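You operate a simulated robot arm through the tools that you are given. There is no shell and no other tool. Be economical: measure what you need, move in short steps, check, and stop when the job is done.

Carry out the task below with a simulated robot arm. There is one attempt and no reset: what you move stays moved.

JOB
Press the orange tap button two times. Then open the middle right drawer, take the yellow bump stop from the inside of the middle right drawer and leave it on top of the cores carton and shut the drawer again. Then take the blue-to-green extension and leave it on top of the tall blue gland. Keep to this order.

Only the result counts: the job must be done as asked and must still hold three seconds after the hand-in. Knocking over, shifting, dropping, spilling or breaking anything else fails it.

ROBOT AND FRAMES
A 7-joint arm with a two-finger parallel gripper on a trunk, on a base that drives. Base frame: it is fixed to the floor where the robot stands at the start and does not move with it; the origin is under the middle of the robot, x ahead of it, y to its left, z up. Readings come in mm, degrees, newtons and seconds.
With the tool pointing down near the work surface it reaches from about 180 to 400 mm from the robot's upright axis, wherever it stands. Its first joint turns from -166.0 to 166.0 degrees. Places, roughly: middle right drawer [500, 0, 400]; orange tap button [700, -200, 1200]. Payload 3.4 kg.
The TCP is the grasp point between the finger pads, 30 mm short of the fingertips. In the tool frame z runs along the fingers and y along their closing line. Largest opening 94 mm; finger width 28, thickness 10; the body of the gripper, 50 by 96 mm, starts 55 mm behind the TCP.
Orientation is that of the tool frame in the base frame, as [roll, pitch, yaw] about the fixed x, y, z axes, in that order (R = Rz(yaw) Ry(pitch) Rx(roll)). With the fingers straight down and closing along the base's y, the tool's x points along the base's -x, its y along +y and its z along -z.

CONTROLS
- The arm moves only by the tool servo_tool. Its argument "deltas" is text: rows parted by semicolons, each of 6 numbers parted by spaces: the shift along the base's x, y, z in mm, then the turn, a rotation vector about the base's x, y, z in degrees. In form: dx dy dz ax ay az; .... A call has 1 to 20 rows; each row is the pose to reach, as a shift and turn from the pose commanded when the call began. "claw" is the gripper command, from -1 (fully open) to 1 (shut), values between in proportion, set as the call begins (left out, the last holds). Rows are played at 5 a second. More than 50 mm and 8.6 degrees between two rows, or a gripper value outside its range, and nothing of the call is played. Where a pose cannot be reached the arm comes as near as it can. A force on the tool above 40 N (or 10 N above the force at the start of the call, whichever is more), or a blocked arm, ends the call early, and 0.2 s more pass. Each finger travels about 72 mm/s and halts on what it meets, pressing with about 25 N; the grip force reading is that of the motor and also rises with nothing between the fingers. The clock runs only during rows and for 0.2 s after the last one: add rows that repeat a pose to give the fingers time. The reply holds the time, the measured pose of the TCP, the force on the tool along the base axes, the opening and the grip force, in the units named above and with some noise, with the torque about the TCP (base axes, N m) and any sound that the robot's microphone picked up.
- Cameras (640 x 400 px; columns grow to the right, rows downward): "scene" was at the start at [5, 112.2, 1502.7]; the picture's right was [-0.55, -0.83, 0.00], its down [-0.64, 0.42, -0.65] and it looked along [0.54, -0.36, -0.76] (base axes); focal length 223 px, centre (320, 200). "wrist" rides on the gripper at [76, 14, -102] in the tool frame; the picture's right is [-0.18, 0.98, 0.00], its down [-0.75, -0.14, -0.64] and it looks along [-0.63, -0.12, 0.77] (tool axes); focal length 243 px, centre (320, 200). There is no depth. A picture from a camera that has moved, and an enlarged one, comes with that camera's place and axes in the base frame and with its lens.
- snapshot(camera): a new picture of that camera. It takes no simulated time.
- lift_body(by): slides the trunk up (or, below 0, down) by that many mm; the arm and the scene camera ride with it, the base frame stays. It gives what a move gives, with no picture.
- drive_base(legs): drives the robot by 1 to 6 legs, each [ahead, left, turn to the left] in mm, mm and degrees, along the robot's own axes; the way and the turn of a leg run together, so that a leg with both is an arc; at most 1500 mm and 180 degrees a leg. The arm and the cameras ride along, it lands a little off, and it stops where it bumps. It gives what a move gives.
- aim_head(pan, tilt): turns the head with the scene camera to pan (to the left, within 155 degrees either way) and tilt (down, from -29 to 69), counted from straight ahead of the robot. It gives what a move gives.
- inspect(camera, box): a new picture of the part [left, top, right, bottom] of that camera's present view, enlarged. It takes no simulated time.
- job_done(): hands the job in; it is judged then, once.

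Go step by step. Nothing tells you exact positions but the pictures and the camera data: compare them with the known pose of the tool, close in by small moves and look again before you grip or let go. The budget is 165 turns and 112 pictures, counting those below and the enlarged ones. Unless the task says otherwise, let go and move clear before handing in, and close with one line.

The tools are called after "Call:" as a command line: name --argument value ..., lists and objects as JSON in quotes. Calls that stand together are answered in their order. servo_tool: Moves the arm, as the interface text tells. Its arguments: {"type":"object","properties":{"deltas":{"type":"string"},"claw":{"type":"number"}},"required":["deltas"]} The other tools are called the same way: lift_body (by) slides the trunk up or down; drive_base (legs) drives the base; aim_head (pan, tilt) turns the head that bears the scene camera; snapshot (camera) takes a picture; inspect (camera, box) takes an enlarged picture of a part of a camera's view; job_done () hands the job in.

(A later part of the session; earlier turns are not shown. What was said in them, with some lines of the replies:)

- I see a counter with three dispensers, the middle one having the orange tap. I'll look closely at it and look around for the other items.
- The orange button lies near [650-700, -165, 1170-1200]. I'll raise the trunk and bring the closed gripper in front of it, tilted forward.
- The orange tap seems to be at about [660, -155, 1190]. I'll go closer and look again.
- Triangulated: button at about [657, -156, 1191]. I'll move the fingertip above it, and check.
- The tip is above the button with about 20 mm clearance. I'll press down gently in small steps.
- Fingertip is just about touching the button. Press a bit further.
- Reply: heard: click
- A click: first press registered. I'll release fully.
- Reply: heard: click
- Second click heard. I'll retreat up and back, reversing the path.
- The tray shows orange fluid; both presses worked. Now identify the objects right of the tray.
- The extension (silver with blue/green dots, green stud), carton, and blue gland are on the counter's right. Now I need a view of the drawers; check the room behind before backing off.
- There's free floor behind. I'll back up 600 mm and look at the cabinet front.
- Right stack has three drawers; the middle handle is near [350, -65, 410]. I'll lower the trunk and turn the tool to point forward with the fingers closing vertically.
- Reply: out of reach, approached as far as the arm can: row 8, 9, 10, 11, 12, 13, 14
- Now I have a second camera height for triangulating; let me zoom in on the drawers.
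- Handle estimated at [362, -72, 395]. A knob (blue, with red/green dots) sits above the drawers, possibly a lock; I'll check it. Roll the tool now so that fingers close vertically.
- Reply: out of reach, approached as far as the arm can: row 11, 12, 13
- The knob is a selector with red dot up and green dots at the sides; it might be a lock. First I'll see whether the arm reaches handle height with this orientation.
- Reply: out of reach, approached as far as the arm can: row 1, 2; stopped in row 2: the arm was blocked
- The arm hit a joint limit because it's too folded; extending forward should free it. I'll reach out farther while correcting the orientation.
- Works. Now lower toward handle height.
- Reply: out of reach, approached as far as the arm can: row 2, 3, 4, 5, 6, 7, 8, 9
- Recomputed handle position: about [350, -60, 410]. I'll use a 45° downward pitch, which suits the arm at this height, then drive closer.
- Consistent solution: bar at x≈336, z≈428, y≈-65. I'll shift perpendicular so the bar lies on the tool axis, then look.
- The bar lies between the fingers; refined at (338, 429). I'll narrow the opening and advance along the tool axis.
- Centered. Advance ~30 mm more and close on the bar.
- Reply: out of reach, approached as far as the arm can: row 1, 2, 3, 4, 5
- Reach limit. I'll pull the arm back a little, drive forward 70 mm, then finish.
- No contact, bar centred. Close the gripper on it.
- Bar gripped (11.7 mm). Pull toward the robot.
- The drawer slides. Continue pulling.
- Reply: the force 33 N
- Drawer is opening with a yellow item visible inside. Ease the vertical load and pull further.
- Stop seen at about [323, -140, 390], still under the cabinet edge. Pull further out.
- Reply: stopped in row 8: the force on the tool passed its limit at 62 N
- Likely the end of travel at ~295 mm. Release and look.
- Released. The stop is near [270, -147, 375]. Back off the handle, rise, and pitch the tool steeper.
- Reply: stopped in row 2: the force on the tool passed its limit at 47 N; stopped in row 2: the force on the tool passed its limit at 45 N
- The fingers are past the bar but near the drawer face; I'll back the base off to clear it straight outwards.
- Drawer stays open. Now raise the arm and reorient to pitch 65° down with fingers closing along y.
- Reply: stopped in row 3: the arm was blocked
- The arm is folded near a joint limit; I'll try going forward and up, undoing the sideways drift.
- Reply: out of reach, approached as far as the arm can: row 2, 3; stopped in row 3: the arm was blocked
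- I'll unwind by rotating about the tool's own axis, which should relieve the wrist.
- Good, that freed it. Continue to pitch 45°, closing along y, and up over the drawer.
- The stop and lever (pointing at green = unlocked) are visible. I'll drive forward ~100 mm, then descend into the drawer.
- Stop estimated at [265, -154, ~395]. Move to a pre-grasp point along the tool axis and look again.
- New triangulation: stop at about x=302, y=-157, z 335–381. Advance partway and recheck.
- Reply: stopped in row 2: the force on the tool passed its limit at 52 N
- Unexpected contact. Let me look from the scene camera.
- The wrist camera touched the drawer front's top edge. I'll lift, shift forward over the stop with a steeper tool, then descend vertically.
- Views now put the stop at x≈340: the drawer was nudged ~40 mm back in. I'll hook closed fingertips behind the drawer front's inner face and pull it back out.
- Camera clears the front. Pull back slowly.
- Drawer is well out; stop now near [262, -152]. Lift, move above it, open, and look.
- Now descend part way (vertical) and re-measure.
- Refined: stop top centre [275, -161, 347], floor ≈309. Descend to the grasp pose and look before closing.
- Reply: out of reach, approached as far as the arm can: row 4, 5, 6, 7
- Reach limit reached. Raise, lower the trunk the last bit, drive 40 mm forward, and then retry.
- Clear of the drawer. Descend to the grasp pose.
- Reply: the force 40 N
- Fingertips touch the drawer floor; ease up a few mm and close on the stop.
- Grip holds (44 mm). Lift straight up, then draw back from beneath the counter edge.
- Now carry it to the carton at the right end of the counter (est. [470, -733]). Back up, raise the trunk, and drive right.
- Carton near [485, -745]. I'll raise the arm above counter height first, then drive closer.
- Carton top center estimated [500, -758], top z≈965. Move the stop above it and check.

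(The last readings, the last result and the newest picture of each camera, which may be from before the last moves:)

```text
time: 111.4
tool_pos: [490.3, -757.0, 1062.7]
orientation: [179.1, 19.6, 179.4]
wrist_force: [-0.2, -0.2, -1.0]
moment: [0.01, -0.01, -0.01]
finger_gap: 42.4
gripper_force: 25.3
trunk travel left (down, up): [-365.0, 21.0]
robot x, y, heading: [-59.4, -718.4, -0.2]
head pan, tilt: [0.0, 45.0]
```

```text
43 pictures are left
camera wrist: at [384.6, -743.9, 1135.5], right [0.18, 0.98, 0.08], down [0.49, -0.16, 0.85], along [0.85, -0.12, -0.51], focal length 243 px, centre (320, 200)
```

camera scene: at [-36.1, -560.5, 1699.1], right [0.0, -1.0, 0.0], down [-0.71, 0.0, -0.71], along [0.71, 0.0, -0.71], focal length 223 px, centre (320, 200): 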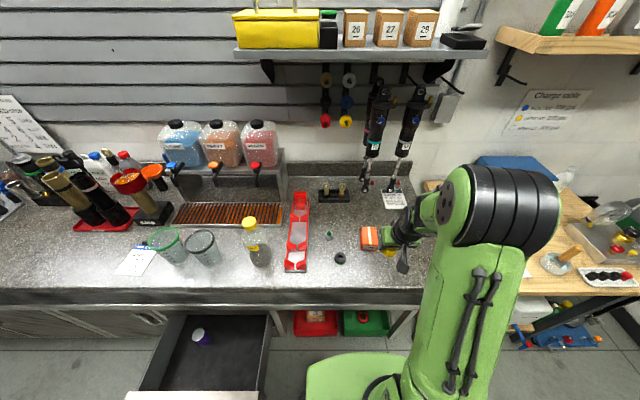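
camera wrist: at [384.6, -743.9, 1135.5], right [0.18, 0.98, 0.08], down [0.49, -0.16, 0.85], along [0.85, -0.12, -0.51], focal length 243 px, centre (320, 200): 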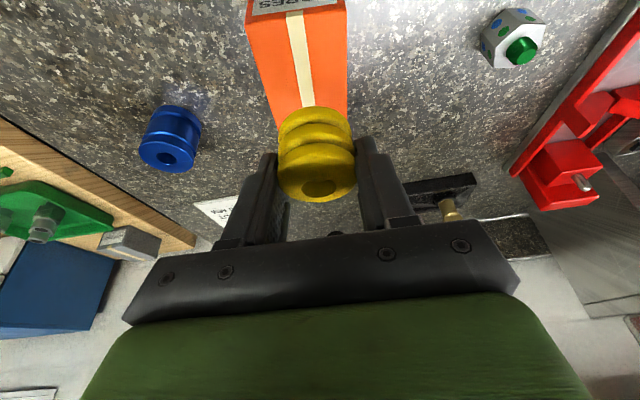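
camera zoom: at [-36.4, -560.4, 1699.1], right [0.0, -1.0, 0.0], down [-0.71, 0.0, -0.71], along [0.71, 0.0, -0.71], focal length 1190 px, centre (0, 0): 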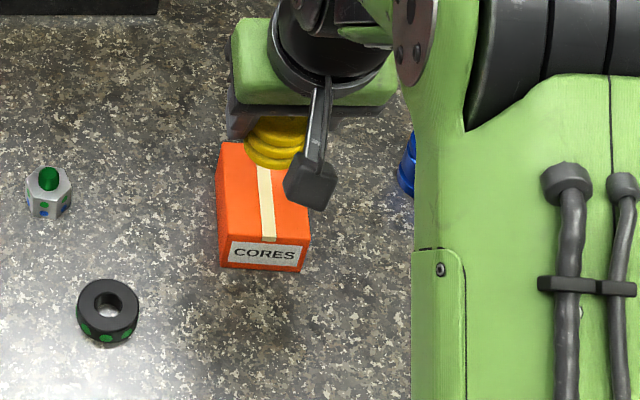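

Alignment good; shift +3 mm and lower, watching the force.

Call:
servo_tool --deltas "3 0 -12 0 0 0;3 0 -24 0 0 0;3 0 -36 0 0 0;3 0 -42 0 0 0;3 0 -42 0 0 0"

Call:
inspect --camera "scene" --box '[320, 200, 440, 275]'

Call:
inspect --camera "wrist" --box '[200, 0, 456, 160]'

```text
time: 112.6
tool_pos: [494.2, -756.4, 1020.8]
orientation: [179.1, 19.5, 179.4]
wrist_force: [0.1, 0.3, -0.3]
moment: [0.0, 0.04, 0.03]
finger_gap: 42.2
gripper_force: 25.3
trunk travel left (down, up): [-365.0, 21.0]
robot x, y, heading: [-59.8, -716.0, 0.0]
head pan, tilt: [0.0, 45.0]
```

```text
5.33 times, centred on (380, 238) of scene
camera zoom: at [-36.8, -560.5, 1699.1], right [0.0, -1.0, 0.0], down [-0.71, 0.0, -0.71], along [0.71, 0.0, -0.71], focal length 1190 px, centre (0, 0)
```

zoom: 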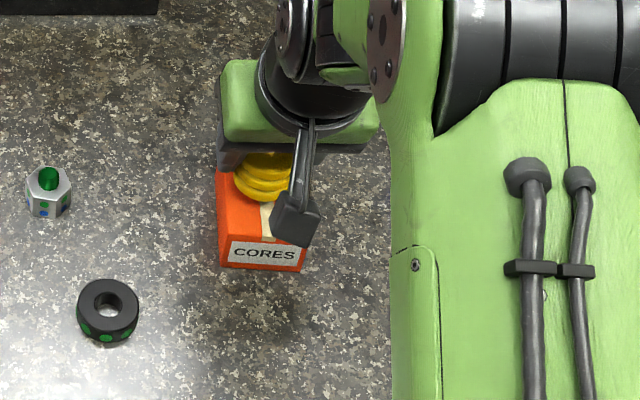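

```text
2.50 times, centred on (328, 80) of wrist
camera zoom: at [388.0, -743.1, 1093.0], right [0.18, 0.98, 0.08], down [0.49, -0.16, 0.85], along [0.85, -0.12, -0.51], focal length 606 px, centre (300, 500)
```

zoom: 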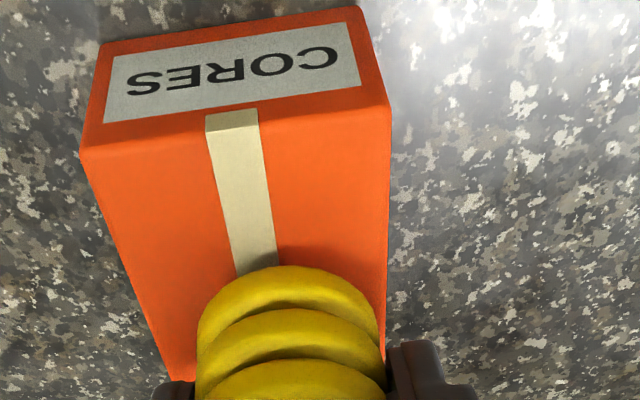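

Nearly aligned (shift 2 mm right). Lower until contact.

Call:
servo_tool --deltas "2 -2 -4 0 0 0;3 -2 -7 0 0 0;3 -2 -10 0 0 0;3 -2 -12 0 0 0"

```text
time: 113.6
tool_pos: [497.6, -759.0, 1011.2]
orientation: [179.0, 19.8, 179.4]
wrist_force: [-1.7, 1.4, 10.8]
moment: [-0.2, 0.08, -0.02]
finger_gap: 41.9
gripper_force: 25.0
trunk travel left (down, up): [-365.0, 21.0]
robot x, y, heading: [-60.2, -716.6, -0.0]
head pan, tilt: [0.0, 45.0]
```

Contact (10.8 N). Ease slightly and open.

Call:
servo_tool --deltas "0 0 1.5 0 0 0;0 0 1.5 0 0 0;0 0 1.5 0 0 0;0 0 1.5 0 0 0" --claw -0.4

Call:
servo_tool --deltas "0 0 10 0 0 0;0 0 30 0 0 0;0 0 60 0 0 0;-30 0 90 0 0 0;-60 0 110 0 0 0;-90 0 110 0 0 0;-90 0 110 0 0 0"

Call:
inspect --camera "scene" --box '[320, 200, 440, 275]'

Call:
snapshot --camera "wrist"

```text
time: 114.6
tool_pos: [497.3, -759.0, 1010.6]
orientation: [179.1, 19.6, 179.3]
wrist_force: [-0.1, -0.3, 0.7]
moment: [0.02, -0.01, -0.02]
finger_gap: 65.9
gripper_force: 0.1
trunk travel left (down, up): [-365.0, 21.0]
robot x, y, heading: [-57.6, -716.2, -0.3]
head pan, tilt: [0.0, 45.0]
```

```text
time: 116.2
tool_pos: [406.4, -757.6, 1122.4]
orientation: [179.1, 19.5, 179.4]
wrist_force: [0.2, -1.2, -0.2]
moment: [-0.01, 0.0, 0.01]
finger_gap: 65.7
gripper_force: 0.0
trunk travel left (down, up): [-365.0, 21.0]
robot x, y, heading: [-57.6, -713.7, 0.1]
head pan, tilt: [0.0, 45.0]
```

```text
5.33 times, centred on (380, 238) of scene
camera zoom: at [-36.0, -560.5, 1699.1], right [0.0, -1.0, 0.0], down [-0.71, 0.0, -0.71], along [0.71, 0.0, -0.71], focal length 1190 px, centre (0, 0)
```

zoom: 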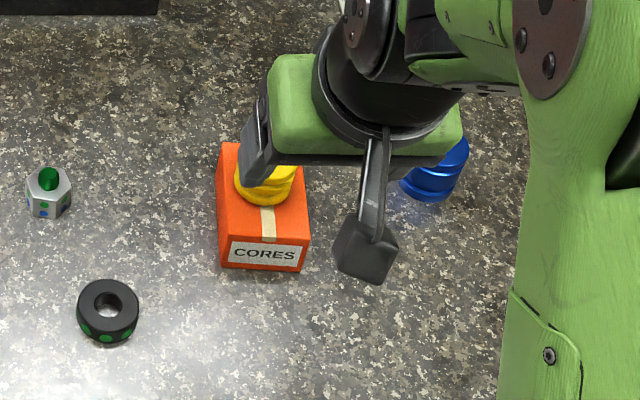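

```text
39 pictures are left
camera wrist: at [300.9, -744.4, 1194.2], right [0.18, 0.98, 0.08], down [0.49, -0.16, 0.85], along [0.85, -0.12, -0.51], focal length 243 px, centre (320, 200)
```

wrist: 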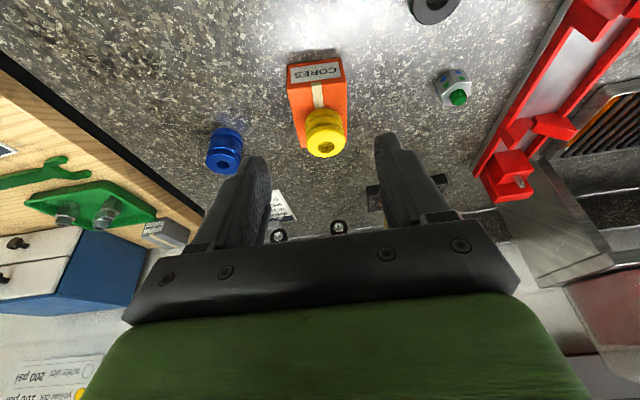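

The stop rests on the carton. Now go back to the drawer: retreat, drive left, and lower.

Call:
drive_base --legs '[[-440, 0, 0], [0, 620, 0]]'

Call:
lift_body --by -360

Call:
aim_head --pan 0 --tilt 50

Call:
snapshot --camera "scene"

```text
time: 122.0
tool_pos: [-35.5, -144.5, 1121.9]
orientation: [179.1, 19.5, 179.7]
wrist_force: [-0.2, 0.1, -0.1]
moment: [-0.02, 0.04, 0.01]
finger_gap: 65.7
gripper_force: 0.0
trunk travel left (down, up): [-365.0, 21.0]
robot x, y, heading: [-500.8, -105.1, 0.2]
head pan, tilt: [0.0, 45.0]
```

```text
time: 125.5
tool_pos: [-35.8, -145.5, 762.7]
orientation: [179.0, 19.6, 179.5]
wrist_force: [-0.9, -0.8, 0.1]
moment: [0.0, 0.03, 0.02]
finger_gap: 65.9
gripper_force: 0.0
trunk travel left (down, up): [-5.0, 381.0]
robot x, y, heading: [-505.3, -103.9, 0.3]
head pan, tilt: [0.0, 45.0]
```

```text
time: 126.1
tool_pos: [-34.6, -145.9, 763.2]
orientation: [179.1, 19.4, 179.7]
wrist_force: [0.7, 0.3, -0.2]
moment: [-0.03, -0.01, -0.01]
finger_gap: 65.9
gripper_force: 0.0
trunk travel left (down, up): [-5.0, 381.0]
robot x, y, heading: [-504.0, -102.4, 0.3]
head pan, tilt: [0.0, 50.0]
```

```text
38 pictures are left
camera scene: at [-484.6, 50.8, 1332.2], right [0.0, -1.0, 0.0], down [-0.77, 0.0, -0.64], along [0.64, 0.0, -0.77], focal length 223 px, centre (320, 200)
```

scene: 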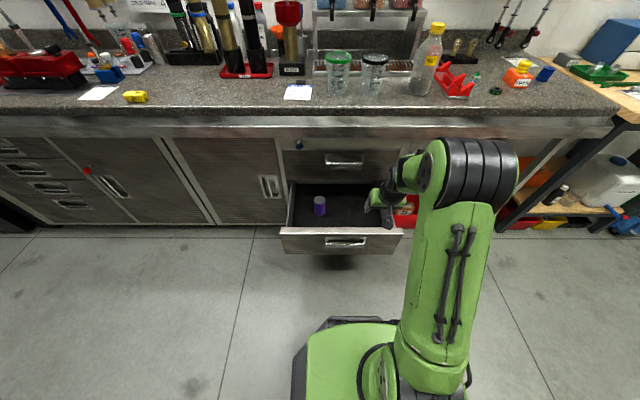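

Drawer front face is at x≈30. Close the fingers, pitch to 45°, and lower in front of the face at y≈-190.

Call:
servo_tool --deltas "-10 -5 -25 0 -5 0;-25 -10 -60 0 -10 0;-35 -15 -100 0 -15 0;-40 -20 -140 0 -20 0;-40 -30 -180 0 -25 0;-40 -40 -220 0 -25 0;-40 -44 -260 0 -25 0;-40 -44 -300 0 -25 0;-40 -44 -320 0 -25 0;-40 -44 -320 0 -25 0" --claw 1

Call:
snapshot --camera "wrist"

```text
time: 128.3
tool_pos: [-74.8, -191.1, 442.1]
orientation: [178.8, 44.5, 179.4]
wrist_force: [1.1, 1.0, -0.3]
moment: [0.0, 0.03, 0.01]
finger_gap: 0.0
gripper_force: 24.9
trunk travel left (down, up): [-5.0, 381.0]
robot x, y, heading: [-500.9, -106.4, 0.3]
head pan, tilt: [0.0, 50.0]
```

```text
37 pictures are left
camera wrist: at [-201.0, -176.8, 462.3], right [0.13, 0.98, 0.14], down [0.09, -0.16, 0.98], along [0.99, -0.11, -0.11], focal length 243 px, centre (320, 200)
```

wrist: 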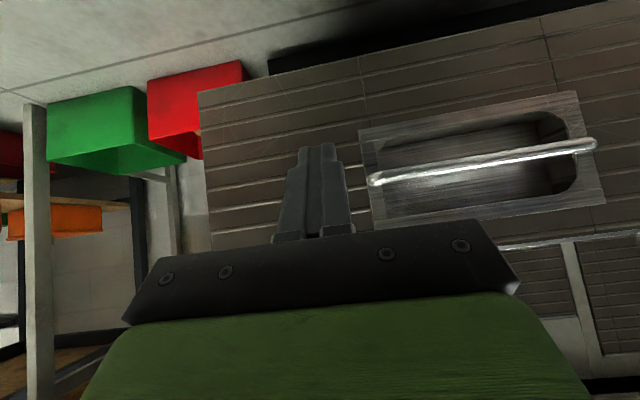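

Fingers point at the face beside the handle plate. Push with the base for most of the travel, then finish with the arm.

Call:
drive_base --legs '[[180, 0, 0]]'

Call:
snapshot --camera "wrist"

```text
time: 129.8
tool_pos: [105.0, -189.1, 441.6]
orientation: [178.8, 44.4, 179.4]
wrist_force: [-0.3, 0.3, -0.7]
moment: [0.0, 0.03, 0.02]
finger_gap: 0.0
gripper_force: 24.6
trunk travel left (down, up): [-5.0, 381.0]
robot x, y, heading: [-322.0, -101.9, 0.1]
head pan, tilt: [0.0, 50.0]
```

```text
36 pictures are left
camera wrist: at [-21.8, -176.1, 462.6], right [0.13, 0.98, 0.14], down [0.09, -0.16, 0.98], along [0.99, -0.11, -0.11], focal length 243 px, centre (320, 200)
```

wrist: 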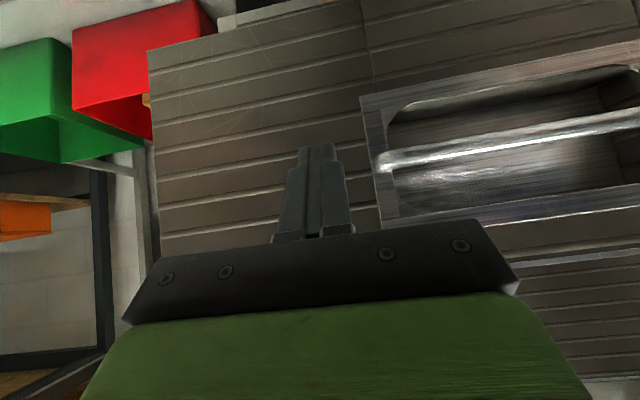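

It's moving in smoothly. Push another 150 mm, then finish with the arm.

Call:
drive_base --legs '[[150, 0, 0]]'

Call:
servo_tool --deltas "8 0 0 0 0 0;16 0 0 0 0 0;24 0 0 0 0 0;32 0 0 0 0 0;40 0 0 0 0 0;46 0 0 0 0 0;52 0 0 0 0 0;58 0 0 0 0 0;64 0 0 0 0 0;70 0 0 0 0 0;76 0 0 0 0 0"

Call:
snapshot --camera "wrist"

```text
time: 131.2
tool_pos: [255.9, -187.0, 441.8]
orientation: [178.8, 44.6, 179.7]
wrist_force: [0.1, -0.2, -0.5]
moment: [0.03, -0.06, -0.01]
finger_gap: 0.1
gripper_force: 25.3
trunk travel left (down, up): [-5.0, 381.0]
robot x, y, heading: [-174.0, -104.7, 0.5]
head pan, tilt: [0.0, 50.0]
```

```text
time: 133.3
tool_pos: [313.6, -187.4, 439.7]
orientation: [178.8, 43.5, 179.7]
wrist_force: [-6.0, -0.2, 2.1]
moment: [-0.03, 0.0, -0.02]
finger_gap: 0.0
gripper_force: 25.1
trunk travel left (down, up): [-5.0, 381.0]
robot x, y, heading: [-175.6, -102.9, 0.2]
head pan, tilt: [0.0, 50.0]
stopped in row 10: the force on the tool passed its limit at 48 N (the readings are from after the stop); the commanded pose is now the measured one
```

```text
35 pictures are left
camera wrist: at [187.9, -174.7, 461.3], right [0.12, 0.98, 0.14], down [0.11, -0.16, 0.98], along [0.99, -0.11, -0.12], focal length 243 px, centre (320, 200)
```

wrist: 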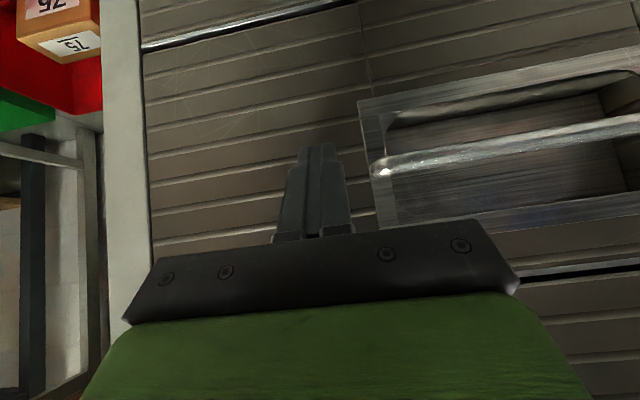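

The drawer hit its closed stop at the expected depth. Back off and verify.

Call:
drive_base --legs '[[-330, 0, 0]]'

Call:
inspect --camera "scene" --box '[260, 120, 420, 220]'

```text
time: 135.5
tool_pos: [-12.9, -187.6, 437.2]
orientation: [178.7, 43.6, 179.9]
wrist_force: [0.0, 0.2, -0.3]
moment: [0.01, 0.01, 0.02]
finger_gap: 0.3
gripper_force: 25.4
trunk travel left (down, up): [-5.0, 381.0]
robot x, y, heading: [-504.8, -105.3, 0.9]
head pan, tilt: [0.0, 50.0]
```

```text
4.00 times, centred on (340, 170) of scene
camera zoom: at [-485.7, 49.4, 1332.2], right [0.01, -1.0, 0.0], down [-0.77, -0.01, -0.64], along [0.64, 0.01, -0.77], focal length 893 px, centre (240, 320)
```

zoom: 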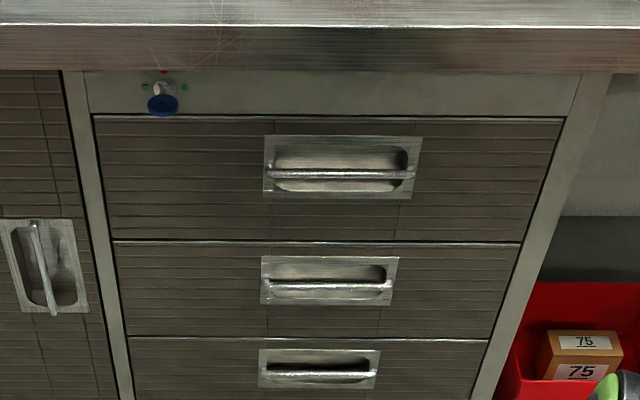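

Drawer is shut. Now for the extension: raise up, and drive to the right end of the counter again.

Call:
lift_body --by 360

Call:
servo_tool --deltas "-10 5 40 0 5 0;-20 10 80 0 10 0;-30 15 120 0 15 0;-40 20 160 0 20 0;-50 40 200 0 24 0;-60 60 240 0 24 0;-60 80 280 0 24 0;-60 90 310 0 24 0;-60 90 310 0 24 0" --claw -0.3

Call:
drive_base --legs '[[0, -520, -0.9], [440, 0, 0]]'

Call:
aim_head --pan 0 --tilt 45

Call:
snapshot --camera "scene"

Call:
snapshot --camera "wrist"

```text
time: 139.0
tool_pos: [-12.5, -188.4, 798.4]
orientation: [178.7, 43.4, 179.9]
wrist_force: [0.1, -0.1, 0.3]
moment: [-0.01, -0.01, 0.01]
finger_gap: 0.1
gripper_force: 24.9
trunk travel left (down, up): [-365.0, 21.0]
robot x, y, heading: [-502.5, -104.0, 0.9]
head pan, tilt: [0.0, 50.0]
```

```text
time: 141.0
tool_pos: [-71.4, -96.0, 1108.8]
orientation: [178.8, 19.4, 180.0]
wrist_force: [0.4, -0.4, 1.3]
moment: [0.01, -0.02, 0.0]
finger_gap: 61.1
gripper_force: 0.1
trunk travel left (down, up): [-365.0, 21.0]
robot x, y, heading: [-502.8, -107.1, 0.7]
head pan, tilt: [0.0, 50.0]
```

```text
time: 146.3
tool_pos: [370.8, -636.1, 1106.7]
orientation: [178.8, 19.5, 178.5]
wrist_force: [0.3, 0.7, 0.0]
moment: [-0.02, 0.01, -0.01]
finger_gap: 60.9
gripper_force: 0.1
trunk travel left (down, up): [-365.0, 21.0]
robot x, y, heading: [-57.1, -634.8, -0.5]
head pan, tilt: [0.0, 50.0]
```

```text
time: 147.0
tool_pos: [371.1, -637.0, 1107.5]
orientation: [178.8, 19.5, 178.6]
wrist_force: [-0.2, 0.2, -0.1]
moment: [-0.02, 0.01, 0.0]
finger_gap: 60.7
gripper_force: 0.1
trunk travel left (down, up): [-365.0, 21.0]
robot x, y, heading: [-60.7, -635.8, -0.6]
head pan, tilt: [0.0, 45.0]
```

```text
33 pictures are left
camera scene: at [-34.7, -480.8, 1699.1], right [-0.01, -1.0, 0.0], down [-0.71, 0.01, -0.71], along [0.71, -0.01, -0.71], focal length 223 px, centre (320, 200)
```

scene: 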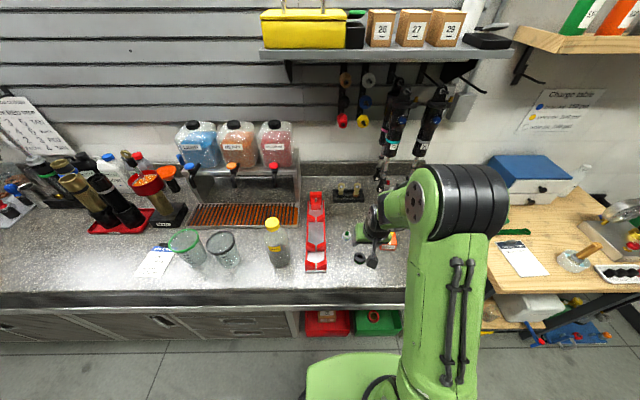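

```text
32 pictures are left
camera wrist: at [265.3, -622.4, 1180.0], right [0.19, 0.98, 0.08], down [0.49, -0.17, 0.85], along [0.85, -0.12, -0.51], focal length 243 px, centre (320, 200)
```

wrist: 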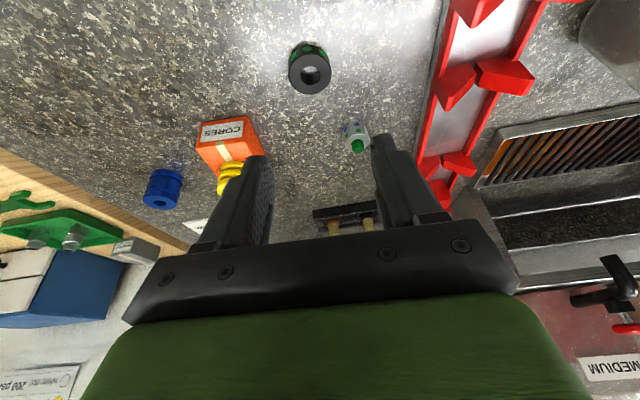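

Extension ≈ [507, -601], gland ≈ [527, -901]. Move above the extension.

Call:
servo_tool --deltas "25 7 -5 0 0 1.4;50 14 -10 0 0 1.4;75 21 -20 0 0 1.4;100 28 -30 0 0 1.4;114 36 -45 0 0 1.4;114 36 -45 0 0 1.4"

Call:
snapshot --camera "wrist"

Call:
inspect --camera "scene" --box '[300, 185, 420, 260]'

```text
time: 148.4
tool_pos: [486.4, -601.4, 1061.6]
orientation: [178.7, 19.5, -180.0]
wrist_force: [-0.7, -0.4, 0.4]
moment: [-0.01, -0.01, 0.03]
finger_gap: 61.1
gripper_force: 0.1
trunk travel left (down, up): [-365.0, 21.0]
robot x, y, heading: [-55.8, -637.4, -0.6]
head pan, tilt: [0.0, 45.0]
```

```text
31 pictures are left
camera wrist: at [379.4, -590.0, 1134.2], right [0.17, 0.98, 0.08], down [0.5, -0.15, 0.85], along [0.85, -0.1, -0.51], focal length 243 px, centre (320, 200)
```

wrist: 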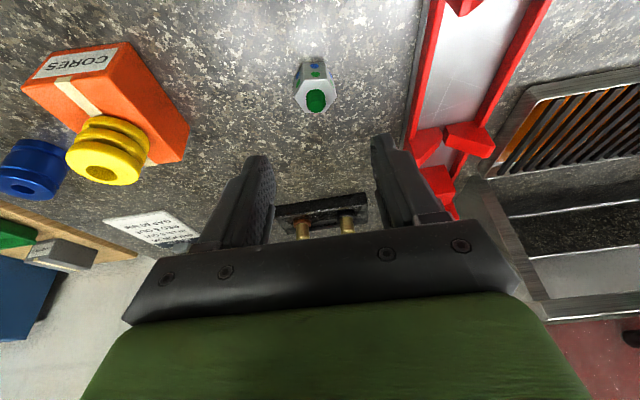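

```text
5.33 times, centred on (360, 222) of scene
camera zoom: at [-35.4, -481.0, 1699.2], right [-0.01, -1.0, 0.0], down [-0.71, 0.01, -0.71], along [0.71, -0.01, -0.71], focal length 1190 px, centre (107, 80)
```

zoom: 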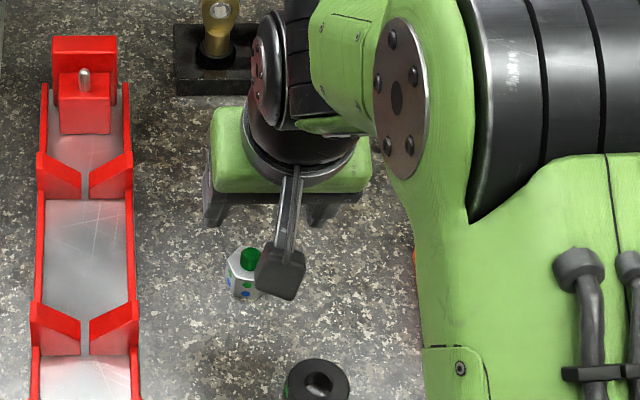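

Call:
inspect --camera "wrist" --box '[268, 45, 364, 105]'

```text
6.67 times, centred on (316, 75) of wrist
camera zoom: at [379.4, -590.0, 1134.2], right [0.17, 0.98, 0.08], down [0.5, -0.15, 0.85], along [0.85, -0.1, -0.51], focal length 1618 px, centre (347, 1033)
```

zoom: 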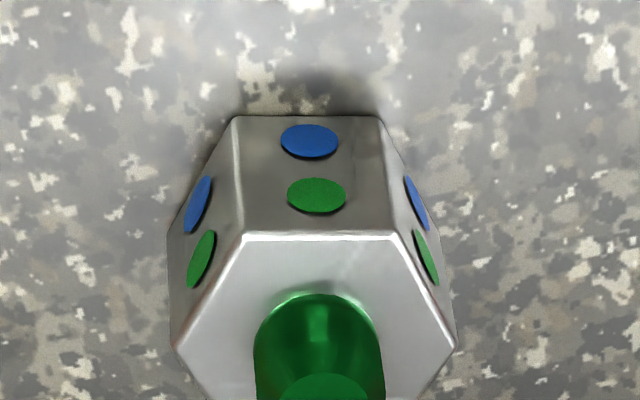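

The hex has flats facing x and at ±60°, so I'll yaw −30° so that fingers close on flats, and come down to z≈1010 above it.

Call:
servo_tool --deltas "0 0 0 0 0 -7.5;0 0 0 0 0 -15;2 2 -5 0 0 -22.5;3 4 -15 0 0 -30;4 5 -30 0 0 -30;4 5 -40 0 0 -30;4 5 -40 0 0 -30" --claw -0.15

Call:
snapshot --camera "wrist"

```text
time: 150.0
tool_pos: [488.6, -596.1, 1023.1]
orientation: [178.8, 19.5, 149.8]
wrist_force: [-0.6, -0.2, -0.8]
moment: [0.01, 0.01, -0.02]
finger_gap: 54.2
gripper_force: 0.0
trunk travel left (down, up): [-365.0, 21.0]
robot x, y, heading: [-58.7, -634.7, -0.6]
head pan, tilt: [0.0, 45.0]
```

```text
28 pictures are left
camera wrist: at [402.5, -532.6, 1094.9], right [0.64, 0.77, 0.08], down [0.35, -0.38, 0.85], along [0.69, -0.51, -0.51], focal length 243 px, centre (320, 200)
```

wrist: 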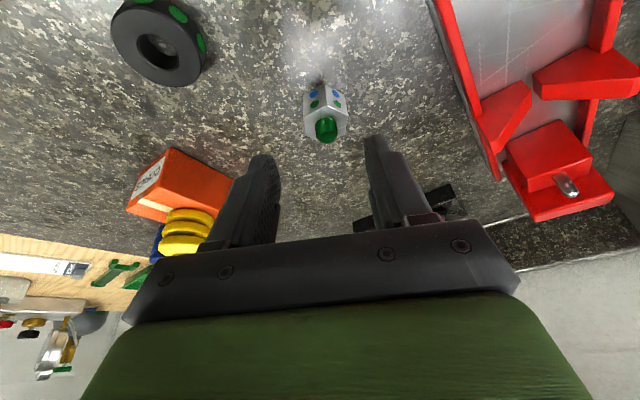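

Flats align with the fingers. Shift ~4 mm along the closing line and descend.

Call:
servo_tool --deltas "2 3 -10 0 0 0;2 3 -20 0 0 0;2 3 -30 0 0 0;2 3 -38 0 0 0;2 3 -42 0 0 0;2 3 -42 0 0 0"

Call:
snapshot --camera "wrist"

```text
time: 151.4
tool_pos: [492.0, -592.7, 980.9]
orientation: [178.8, 19.6, 150.0]
wrist_force: [0.3, -0.8, 0.0]
moment: [-0.01, 0.02, -0.04]
finger_gap: 54.0
gripper_force: 0.1
trunk travel left (down, up): [-365.0, 21.0]
robot x, y, heading: [-58.1, -637.1, -0.6]
head pan, tilt: [0.0, 45.0]
```

```text
27 pictures are left
camera wrist: at [405.1, -529.1, 1053.1], right [0.64, 0.77, 0.08], down [0.35, -0.38, 0.85], along [0.69, -0.51, -0.51], focal length 243 px, centre (320, 200)
```

wrist: 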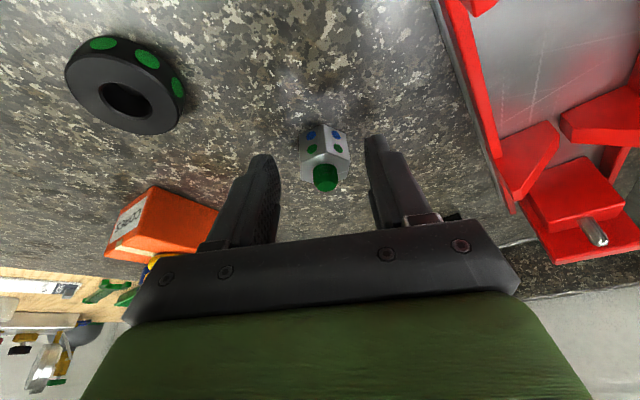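

Call:
servo_tool --deltas "1 1 -4 0 0 0;1 1 -7 0 0 0;1 1 -10 0 0 0;1 1 -10 0 0 0"

Call:
inspect --camera "wrist" --box '[220, 100, 420, 225]'

```text
time: 152.4
tool_pos: [492.4, -592.5, 970.0]
orientation: [178.8, 19.5, 150.1]
wrist_force: [0.1, 0.0, -0.1]
moment: [0.02, 0.03, 0.0]
finger_gap: 54.2
gripper_force: 0.0
trunk travel left (down, up): [-365.0, 21.0]
robot x, y, heading: [-58.9, -636.4, -0.8]
head pan, tilt: [0.0, 45.0]
```

```text
3.20 times, centred on (320, 162) of wrist
camera zoom: at [406.3, -528.4, 1042.6], right [0.64, 0.77, 0.08], down [0.35, -0.38, 0.85], along [0.69, -0.51, -0.51], focal length 776 px, centre (320, 320)
```

zoom: 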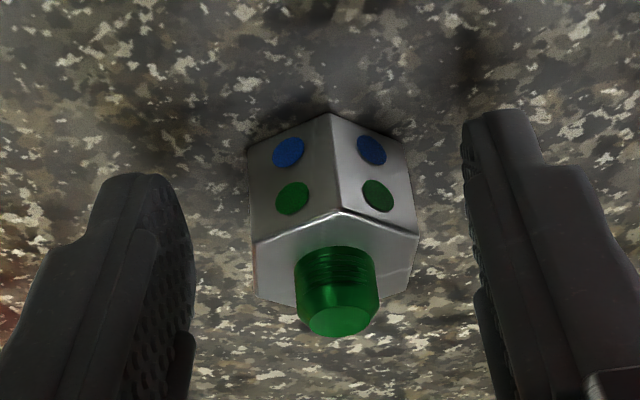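

Well centered. Close.

Call:
servo_tool --deltas "0 0 0 0 0 0;0 0 0 0 0 0;0 0 0 0 0 0;0 0 0 0 0 0" --claw 1

Call:
inspect --camera "wrist" --box '[220, 100, 420, 225]'

```text
time: 153.4
tool_pos: [491.9, -591.3, 969.7]
orientation: [178.7, 19.5, 150.0]
wrist_force: [0.0, 0.2, 0.1]
moment: [0.01, 0.03, -0.01]
finger_gap: 31.5
gripper_force: 25.1
trunk travel left (down, up): [-365.0, 21.0]
robot x, y, heading: [-58.5, -634.1, -0.7]
head pan, tilt: [0.0, 45.0]
```

```text
3.20 times, centred on (320, 162) of wrist
camera zoom: at [406.3, -528.4, 1042.7], right [0.64, 0.77, 0.08], down [0.35, -0.38, 0.85], along [0.69, -0.51, -0.51], focal length 776 px, centre (320, 320)
```

zoom: 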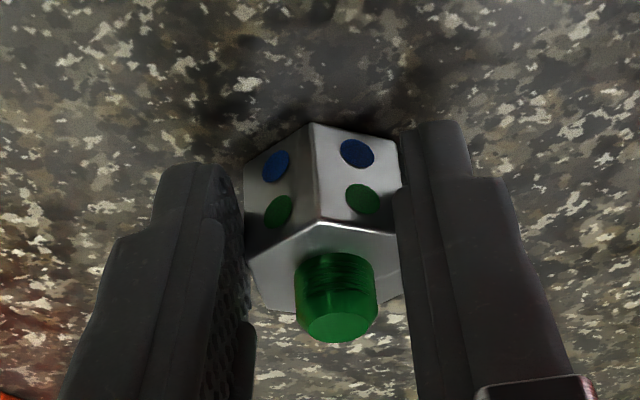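

Gripped on the flats (31.5 mm). Lift high, pull back slightly, and drive right.

Call:
servo_tool --deltas "0 0 10 0 0 0;0 0 35 0 0 0;0 0 70 0 0 0;-20 0 105 0 0 0;-50 0 135 0 0 0;-80 0 150 0 0 0;-80 0 150 0 0 0"

Call:
drive_base --legs '[[-30, -190, 0.7]]'

Call:
snapshot --camera "wrist"

Call:
snapshot --camera "scene"

```text
time: 155.0
tool_pos: [412.4, -595.0, 1119.9]
orientation: [178.8, 19.5, 149.9]
wrist_force: [0.5, 0.1, -0.1]
moment: [0.02, 0.04, -0.05]
finger_gap: 31.4
gripper_force: 24.3
trunk travel left (down, up): [-365.0, 21.0]
robot x, y, heading: [-60.4, -638.9, -0.8]
head pan, tilt: [0.0, 45.0]
```

```text
time: 156.6
tool_pos: [381.5, -781.1, 1120.6]
orientation: [178.8, 19.5, 150.6]
wrist_force: [0.8, -0.3, -0.1]
moment: [0.02, 0.0, -0.02]
finger_gap: 31.4
gripper_force: 25.0
trunk travel left (down, up): [-365.0, 21.0]
robot x, y, heading: [-90.9, -823.2, -0.4]
head pan, tilt: [0.0, 45.0]
```

```text
24 pictures are left
camera wrist: at [293.6, -717.5, 1192.5], right [0.63, 0.77, 0.08], down [0.36, -0.38, 0.85], along [0.69, -0.51, -0.51], focal length 243 px, centre (320, 200)
```

wrist: 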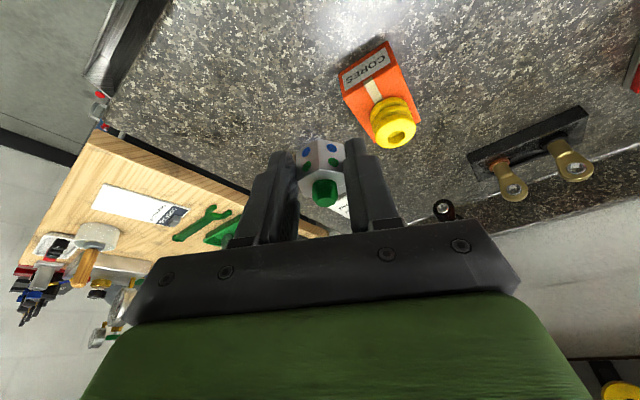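

```text
23 pictures are left
camera scene: at [-67.3, -672.2, 1699.2], right [0.0, -1.0, 0.0], down [-0.71, 0.0, -0.71], along [0.71, 0.0, -0.71], focal length 223 px, centre (320, 200)
```

scene: 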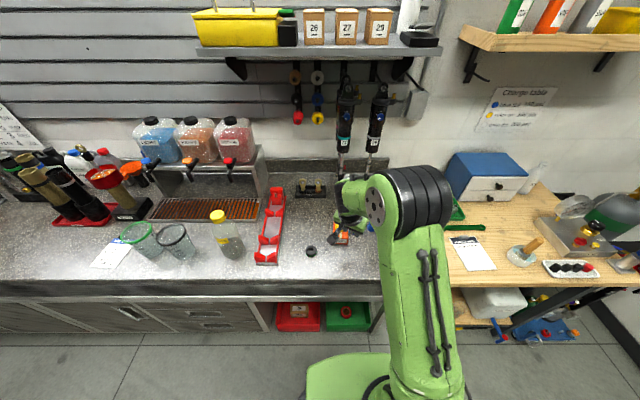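

The gland is hidden behind the gripper. Yaw back to straight and move right.

Call:
servo_tool --deltas "0 -15 0 0 0 7.5;0 -30 5 0 0 15;0 -50 10 0 0 22.5;0 -70 10 0 0 30;0 -90 10 0 0 30;0 -110 10 0 0 30;0 -110 10 0 0 30"

Call:
snapshot --camera "wrist"

Call:
inspect --camera "scene" --box '[310, 190, 430, 265]'

```text
time: 158.2
tool_pos: [379.1, -889.5, 1131.4]
orientation: [178.8, 19.4, -179.3]
wrist_force: [-0.2, 0.0, -0.1]
moment: [-0.02, -0.01, 0.03]
finger_gap: 31.4
gripper_force: 25.1
trunk travel left (down, up): [-365.0, 21.0]
robot x, y, heading: [-90.3, -828.0, -0.2]
head pan, tilt: [0.0, 45.0]
```

```text
22 pictures are left
camera wrist: at [273.2, -878.5, 1203.0], right [0.16, 0.98, 0.08], down [0.5, -0.15, 0.85], along [0.85, -0.09, -0.51], focal length 243 px, centre (320, 200)
```

wrist: 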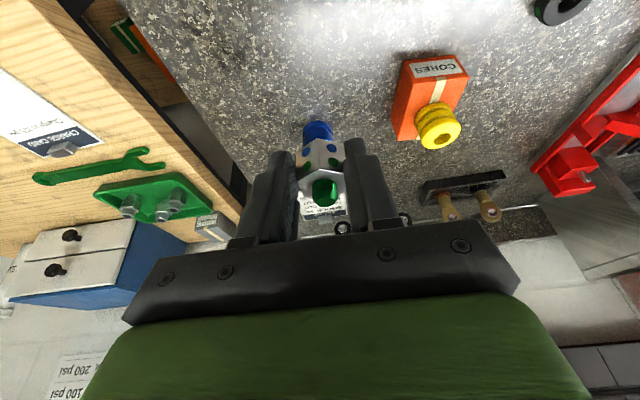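

```text
5.33 times, centred on (370, 228) of scene
camera zoom: at [-67.1, -670.5, 1699.1], right [0.0, -1.0, 0.0], down [-0.71, 0.0, -0.71], along [0.71, 0.0, -0.71], focal length 1190 px, centre (53, 53)
```

zoom: 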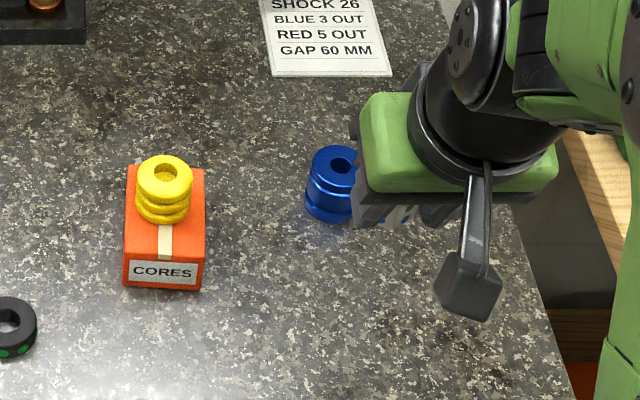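

Gland ≈ [532, -901], top z≈978. Move nearer with a side offset so it isn't hidden, to measure it.

Call:
servo_tool --deltas "30 15 -10 0 0 0;60 30 -20 0 0 0;90 45 -30 0 0 0;120 55 -45 0 0 0;130 60 -55 0 0 0;130 60 -55 0 0 0"

Call:
snapshot --camera "wrist"

```text
time: 159.6
tool_pos: [510.0, -829.5, 1074.9]
orientation: [178.7, 19.4, -179.5]
wrist_force: [-0.3, 0.0, -0.8]
moment: [-0.05, -0.02, 0.0]
finger_gap: 31.3
gripper_force: 24.8
trunk travel left (down, up): [-365.0, 21.0]
robot x, y, heading: [-85.5, -824.8, 0.1]
head pan, tilt: [0.0, 45.0]
```

```text
20 pictures are left
camera wrist: at [403.6, -818.3, 1146.7], right [0.16, 0.98, 0.08], down [0.5, -0.15, 0.85], along [0.85, -0.09, -0.51], focal length 243 px, centre (320, 200)
```

wrist: 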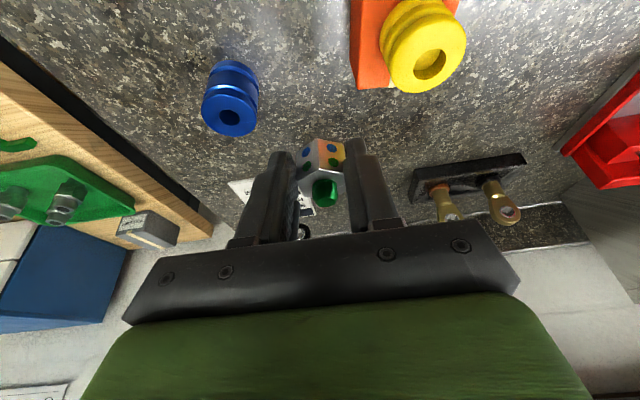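

Move over the gland at safe height, then lower to just above it and compare.

Call:
servo_tool --deltas "3 -20 0 0 0 0;6 -40 0 0 0 0;9 -60 -5 0 0 0;11 -70.5 -15 0 0 0;11 -70.5 -30 0 0 0;11 -70.5 -40 0 0 0;11 -70.5 -40 0 0 0"

Call:
inspect --camera "wrist" --box '[220, 80, 420, 205]'

Call:
inspect --camera "scene" --box '[330, 190, 430, 252]'

```text
time: 161.2
tool_pos: [520.8, -899.3, 1033.8]
orientation: [178.8, 19.5, -179.4]
wrist_force: [0.6, 0.3, -0.6]
moment: [0.02, 0.01, 0.05]
finger_gap: 31.5
gripper_force: 25.2
trunk travel left (down, up): [-365.0, 21.0]
robot x, y, heading: [-87.6, -825.3, -0.2]
head pan, tilt: [0.0, 45.0]
```

```text
3.20 times, centred on (320, 142) of wrist
camera zoom: at [415.6, -888.5, 1106.4], right [0.16, 0.98, 0.08], down [0.5, -0.15, 0.85], along [0.85, -0.09, -0.51], focal length 776 px, centre (320, 384)
```

zoom: 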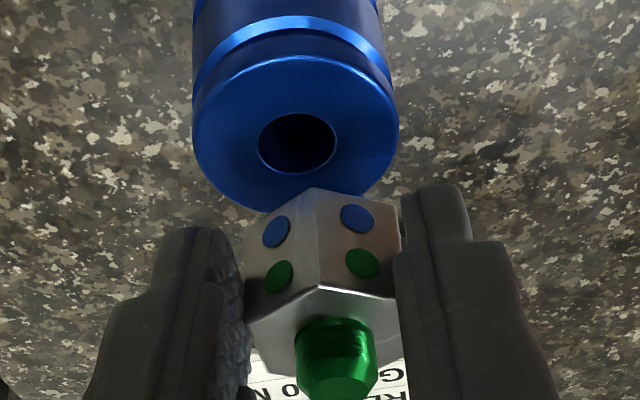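

```text
6.40 times, centred on (380, 221) of scene
camera zoom: at [-67.2, -671.1, 1699.1], right [0.0, -1.0, 0.0], down [-0.71, 0.0, -0.71], along [0.71, 0.0, -0.71], focal length 1428 px, centre (-64, 66)
```

zoom: 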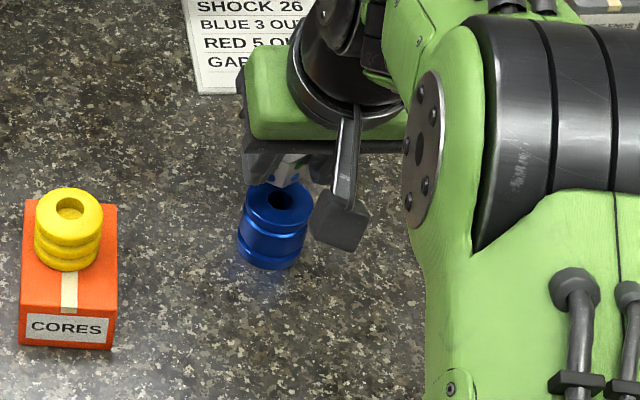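

Direct comparison suggests extension centre is TCP+20 mm in x; gland centre ≈ [535, -901], top ≈ 971. Shift slightly and lower 12 mm, recheck.

Call:
servo_tool --deltas "-3 -2 -4 0 0 0;-5 -3 -8 0 0 0;-5 -3 -12 0 0 0;-5 -3 -12 0 0 0"

Call:
inspect --camera "wrist" --box '[220, 80, 420, 205]'

Call:
inspect --camera "scene" --box '[350, 200, 400, 232]'

```text
time: 162.2
tool_pos: [516.8, -902.8, 1022.1]
orientation: [178.7, 19.4, -179.4]
wrist_force: [-0.3, 0.1, -0.8]
moment: [0.0, 0.01, 0.02]
finger_gap: 31.4
gripper_force: 25.2
trunk travel left (down, up): [-365.0, 21.0]
robot x, y, heading: [-90.1, -826.5, -0.2]
head pan, tilt: [0.0, 45.0]
```

```text
3.20 times, centred on (320, 142) of wrist
camera zoom: at [409.6, -891.7, 1094.6], right [0.16, 0.98, 0.08], down [0.5, -0.15, 0.85], along [0.85, -0.09, -0.51], focal length 776 px, centre (320, 384)
```

zoom: 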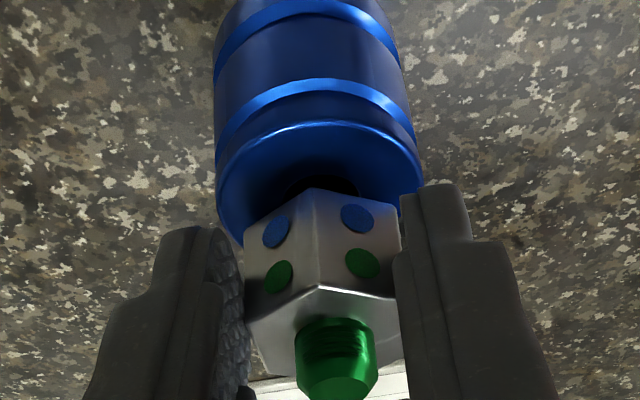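

```text
12.50 times, centred on (375, 216) of scene
camera zoom: at [-67.1, -671.2, 1699.1], right [0.0, -1.0, 0.0], down [-0.71, 0.0, -0.71], along [0.71, 0.0, -0.71], focal length 2789 px, centre (-368, 0)
```

zoom: 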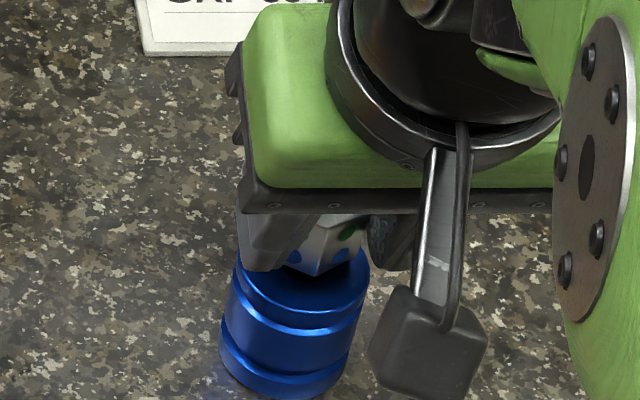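

Aligned laterally and in depth within ~2 mm. Lower until contact.

Call:
servo_tool --deltas "-1 0 -3 0 0 0;-2 0 -5 0 0 0;-2 0 -7 0 0 0;-2 0 -9 0 0 0;-2 0 -9 0 0 0"

Call:
inspect --camera "wrist" --box '[220, 80, 420, 205]'

```text
time: 163.4
tool_pos: [514.0, -903.7, 1017.2]
orientation: [178.8, 19.8, -179.4]
wrist_force: [1.7, 0.6, 15.7]
moment: [-0.1, -0.37, -0.02]
finger_gap: 31.7
gripper_force: 24.6
trunk travel left (down, up): [-365.0, 21.0]
robot x, y, heading: [-91.8, -822.3, 0.1]
head pan, tilt: [0.0, 45.0]
```

```text
3.20 times, centred on (320, 142) of wrist
camera zoom: at [407.8, -891.6, 1088.0], right [0.16, 0.98, 0.08], down [0.49, -0.15, 0.86], along [0.86, -0.09, -0.51], focal length 776 px, centre (320, 384)
```

zoom: 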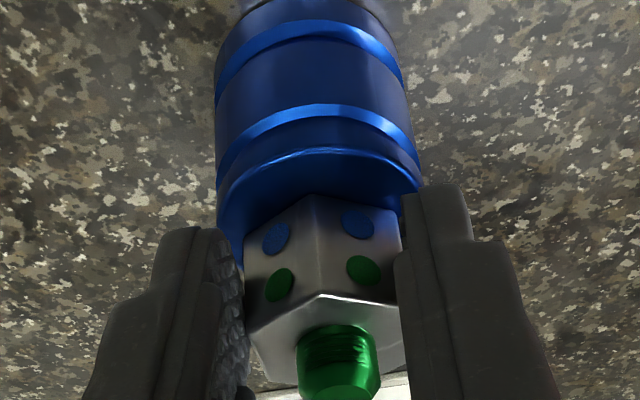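

Contact, but the hex sits ~7 mm too far back from centre. Lift a little, shift −6 mm, and set down again.

Call:
servo_tool --deltas "0 0 6 0 0 0;0 0 9 0 0 0;-3 0 9 0 0 0;-6.5 0 9 0 0 0;-6.5 0 4 0 0 0;-6.5 0 2 0 0 0;-6.5 0 1 0 0 0;-6.5 0 1 0 0 0"

Call:
inspect --camera "wrist" --box '[220, 80, 420, 205]'

```text
time: 165.2
tool_pos: [507.2, -902.9, 1017.3]
orientation: [178.7, 19.7, -179.4]
wrist_force: [2.4, 0.9, 7.6]
moment: [-0.1, -0.24, 0.04]
finger_gap: 31.3
gripper_force: 25.1
trunk travel left (down, up): [-365.0, 21.0]
robot x, y, heading: [-92.0, -827.0, -0.2]
head pan, tilt: [0.0, 45.0]
```

```text
3.20 times, centred on (320, 142) of wrist
camera zoom: at [400.6, -892.0, 1088.2], right [0.16, 0.98, 0.08], down [0.5, -0.15, 0.86], along [0.85, -0.09, -0.51], focal length 776 px, centre (320, 384)
```

zoom: 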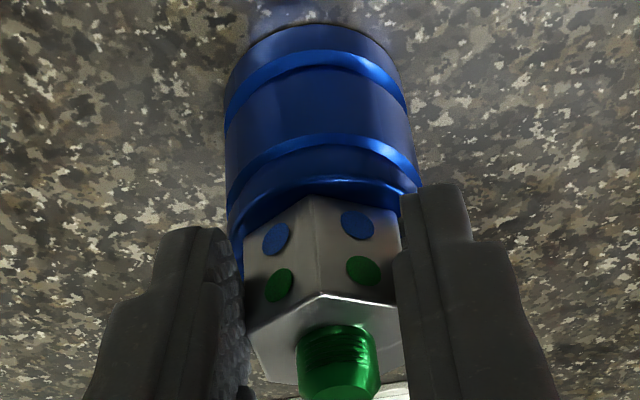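

Now centred (4 mm rim margin at the vertex). Ease 1 mm and open.

Call:
servo_tool --deltas "0 0 1 0 0 0;0 0 1 0 0 0;0 0 1 0 0 0;0 0 1 0 0 0" --claw -0.2

Call:
inspect --camera "wrist" --box '[220, 80, 420, 205]'

```text
time: 166.2
tool_pos: [508.4, -903.9, 1015.8]
orientation: [178.8, 19.5, -179.4]
wrist_force: [0.1, 0.0, 0.8]
moment: [-0.01, 0.0, 0.0]
finger_gap: 56.4
gripper_force: 0.1
trunk travel left (down, up): [-365.0, 21.0]
robot x, y, heading: [-90.6, -827.2, -0.4]
head pan, tilt: [0.0, 45.0]
```

```text
3.20 times, centred on (320, 142) of wrist
camera zoom: at [401.1, -891.8, 1088.5], right [0.16, 0.98, 0.08], down [0.5, -0.15, 0.85], along [0.85, -0.09, -0.51], focal length 776 px, centre (320, 384)
```

zoom: 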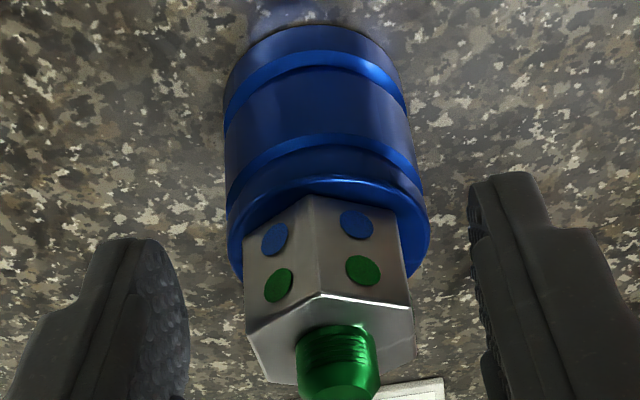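

It stands free on the gland. Rise vertically, then retreat, and verify.

Call:
servo_tool --deltas "0 0 10 0 0 0;0 0 30 0 0 0;0 0 60 0 0 0;-30 0 90 0 0 0;-70 0 110 0 0 0;-110 0 115 0 0 0;-140 0 115 0 0 0;-140 0 115 0 0 0"

Call:
snapshot --camera "wrist"

Call:
snapshot --camera "scene"

```text
time: 168.0
tool_pos: [368.4, -905.0, 1131.1]
orientation: [178.8, 19.5, -179.5]
wrist_force: [-0.7, 0.0, -0.5]
moment: [0.01, 0.0, 0.0]
finger_gap: 56.4
gripper_force: 0.0
trunk travel left (down, up): [-365.0, 21.0]
robot x, y, heading: [-86.3, -827.0, -0.3]
head pan, tilt: [0.0, 45.0]
```

```text
12 pictures are left
camera wrist: at [261.6, -893.0, 1203.5], right [0.16, 0.98, 0.08], down [0.5, -0.15, 0.85], along [0.85, -0.09, -0.51], focal length 243 px, centre (320, 200)
```

wrist: 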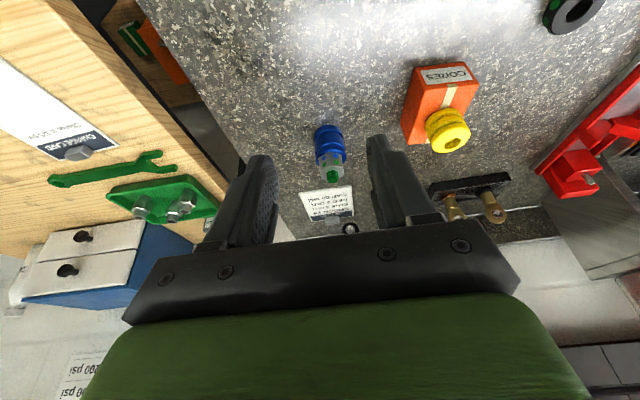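

```text
11 pictures are left
camera scene: at [-66.2, -671.3, 1699.1], right [0.0, -1.0, 0.0], down [-0.71, 0.0, -0.71], along [0.71, 0.0, -0.71], focal length 223 px, centre (320, 200)
```

scene: 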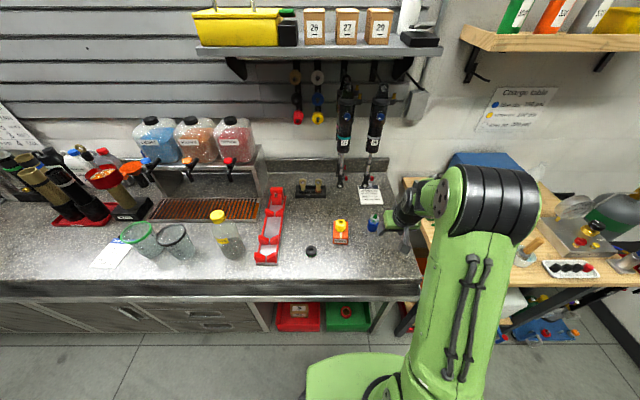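

Everything is in place: the extension stands on the gland, the stop sits on the carton, the drawer is shut, and the arm is clear. I'll hand in now.

Call:
job_done

```text
The job is handed in.
```

I pressed the orange button twice, moved the yellow bump stop onto the cores carton, shut the middle right drawer, and left the blue-to-green extension on the tall blue gland. The job is handed in.
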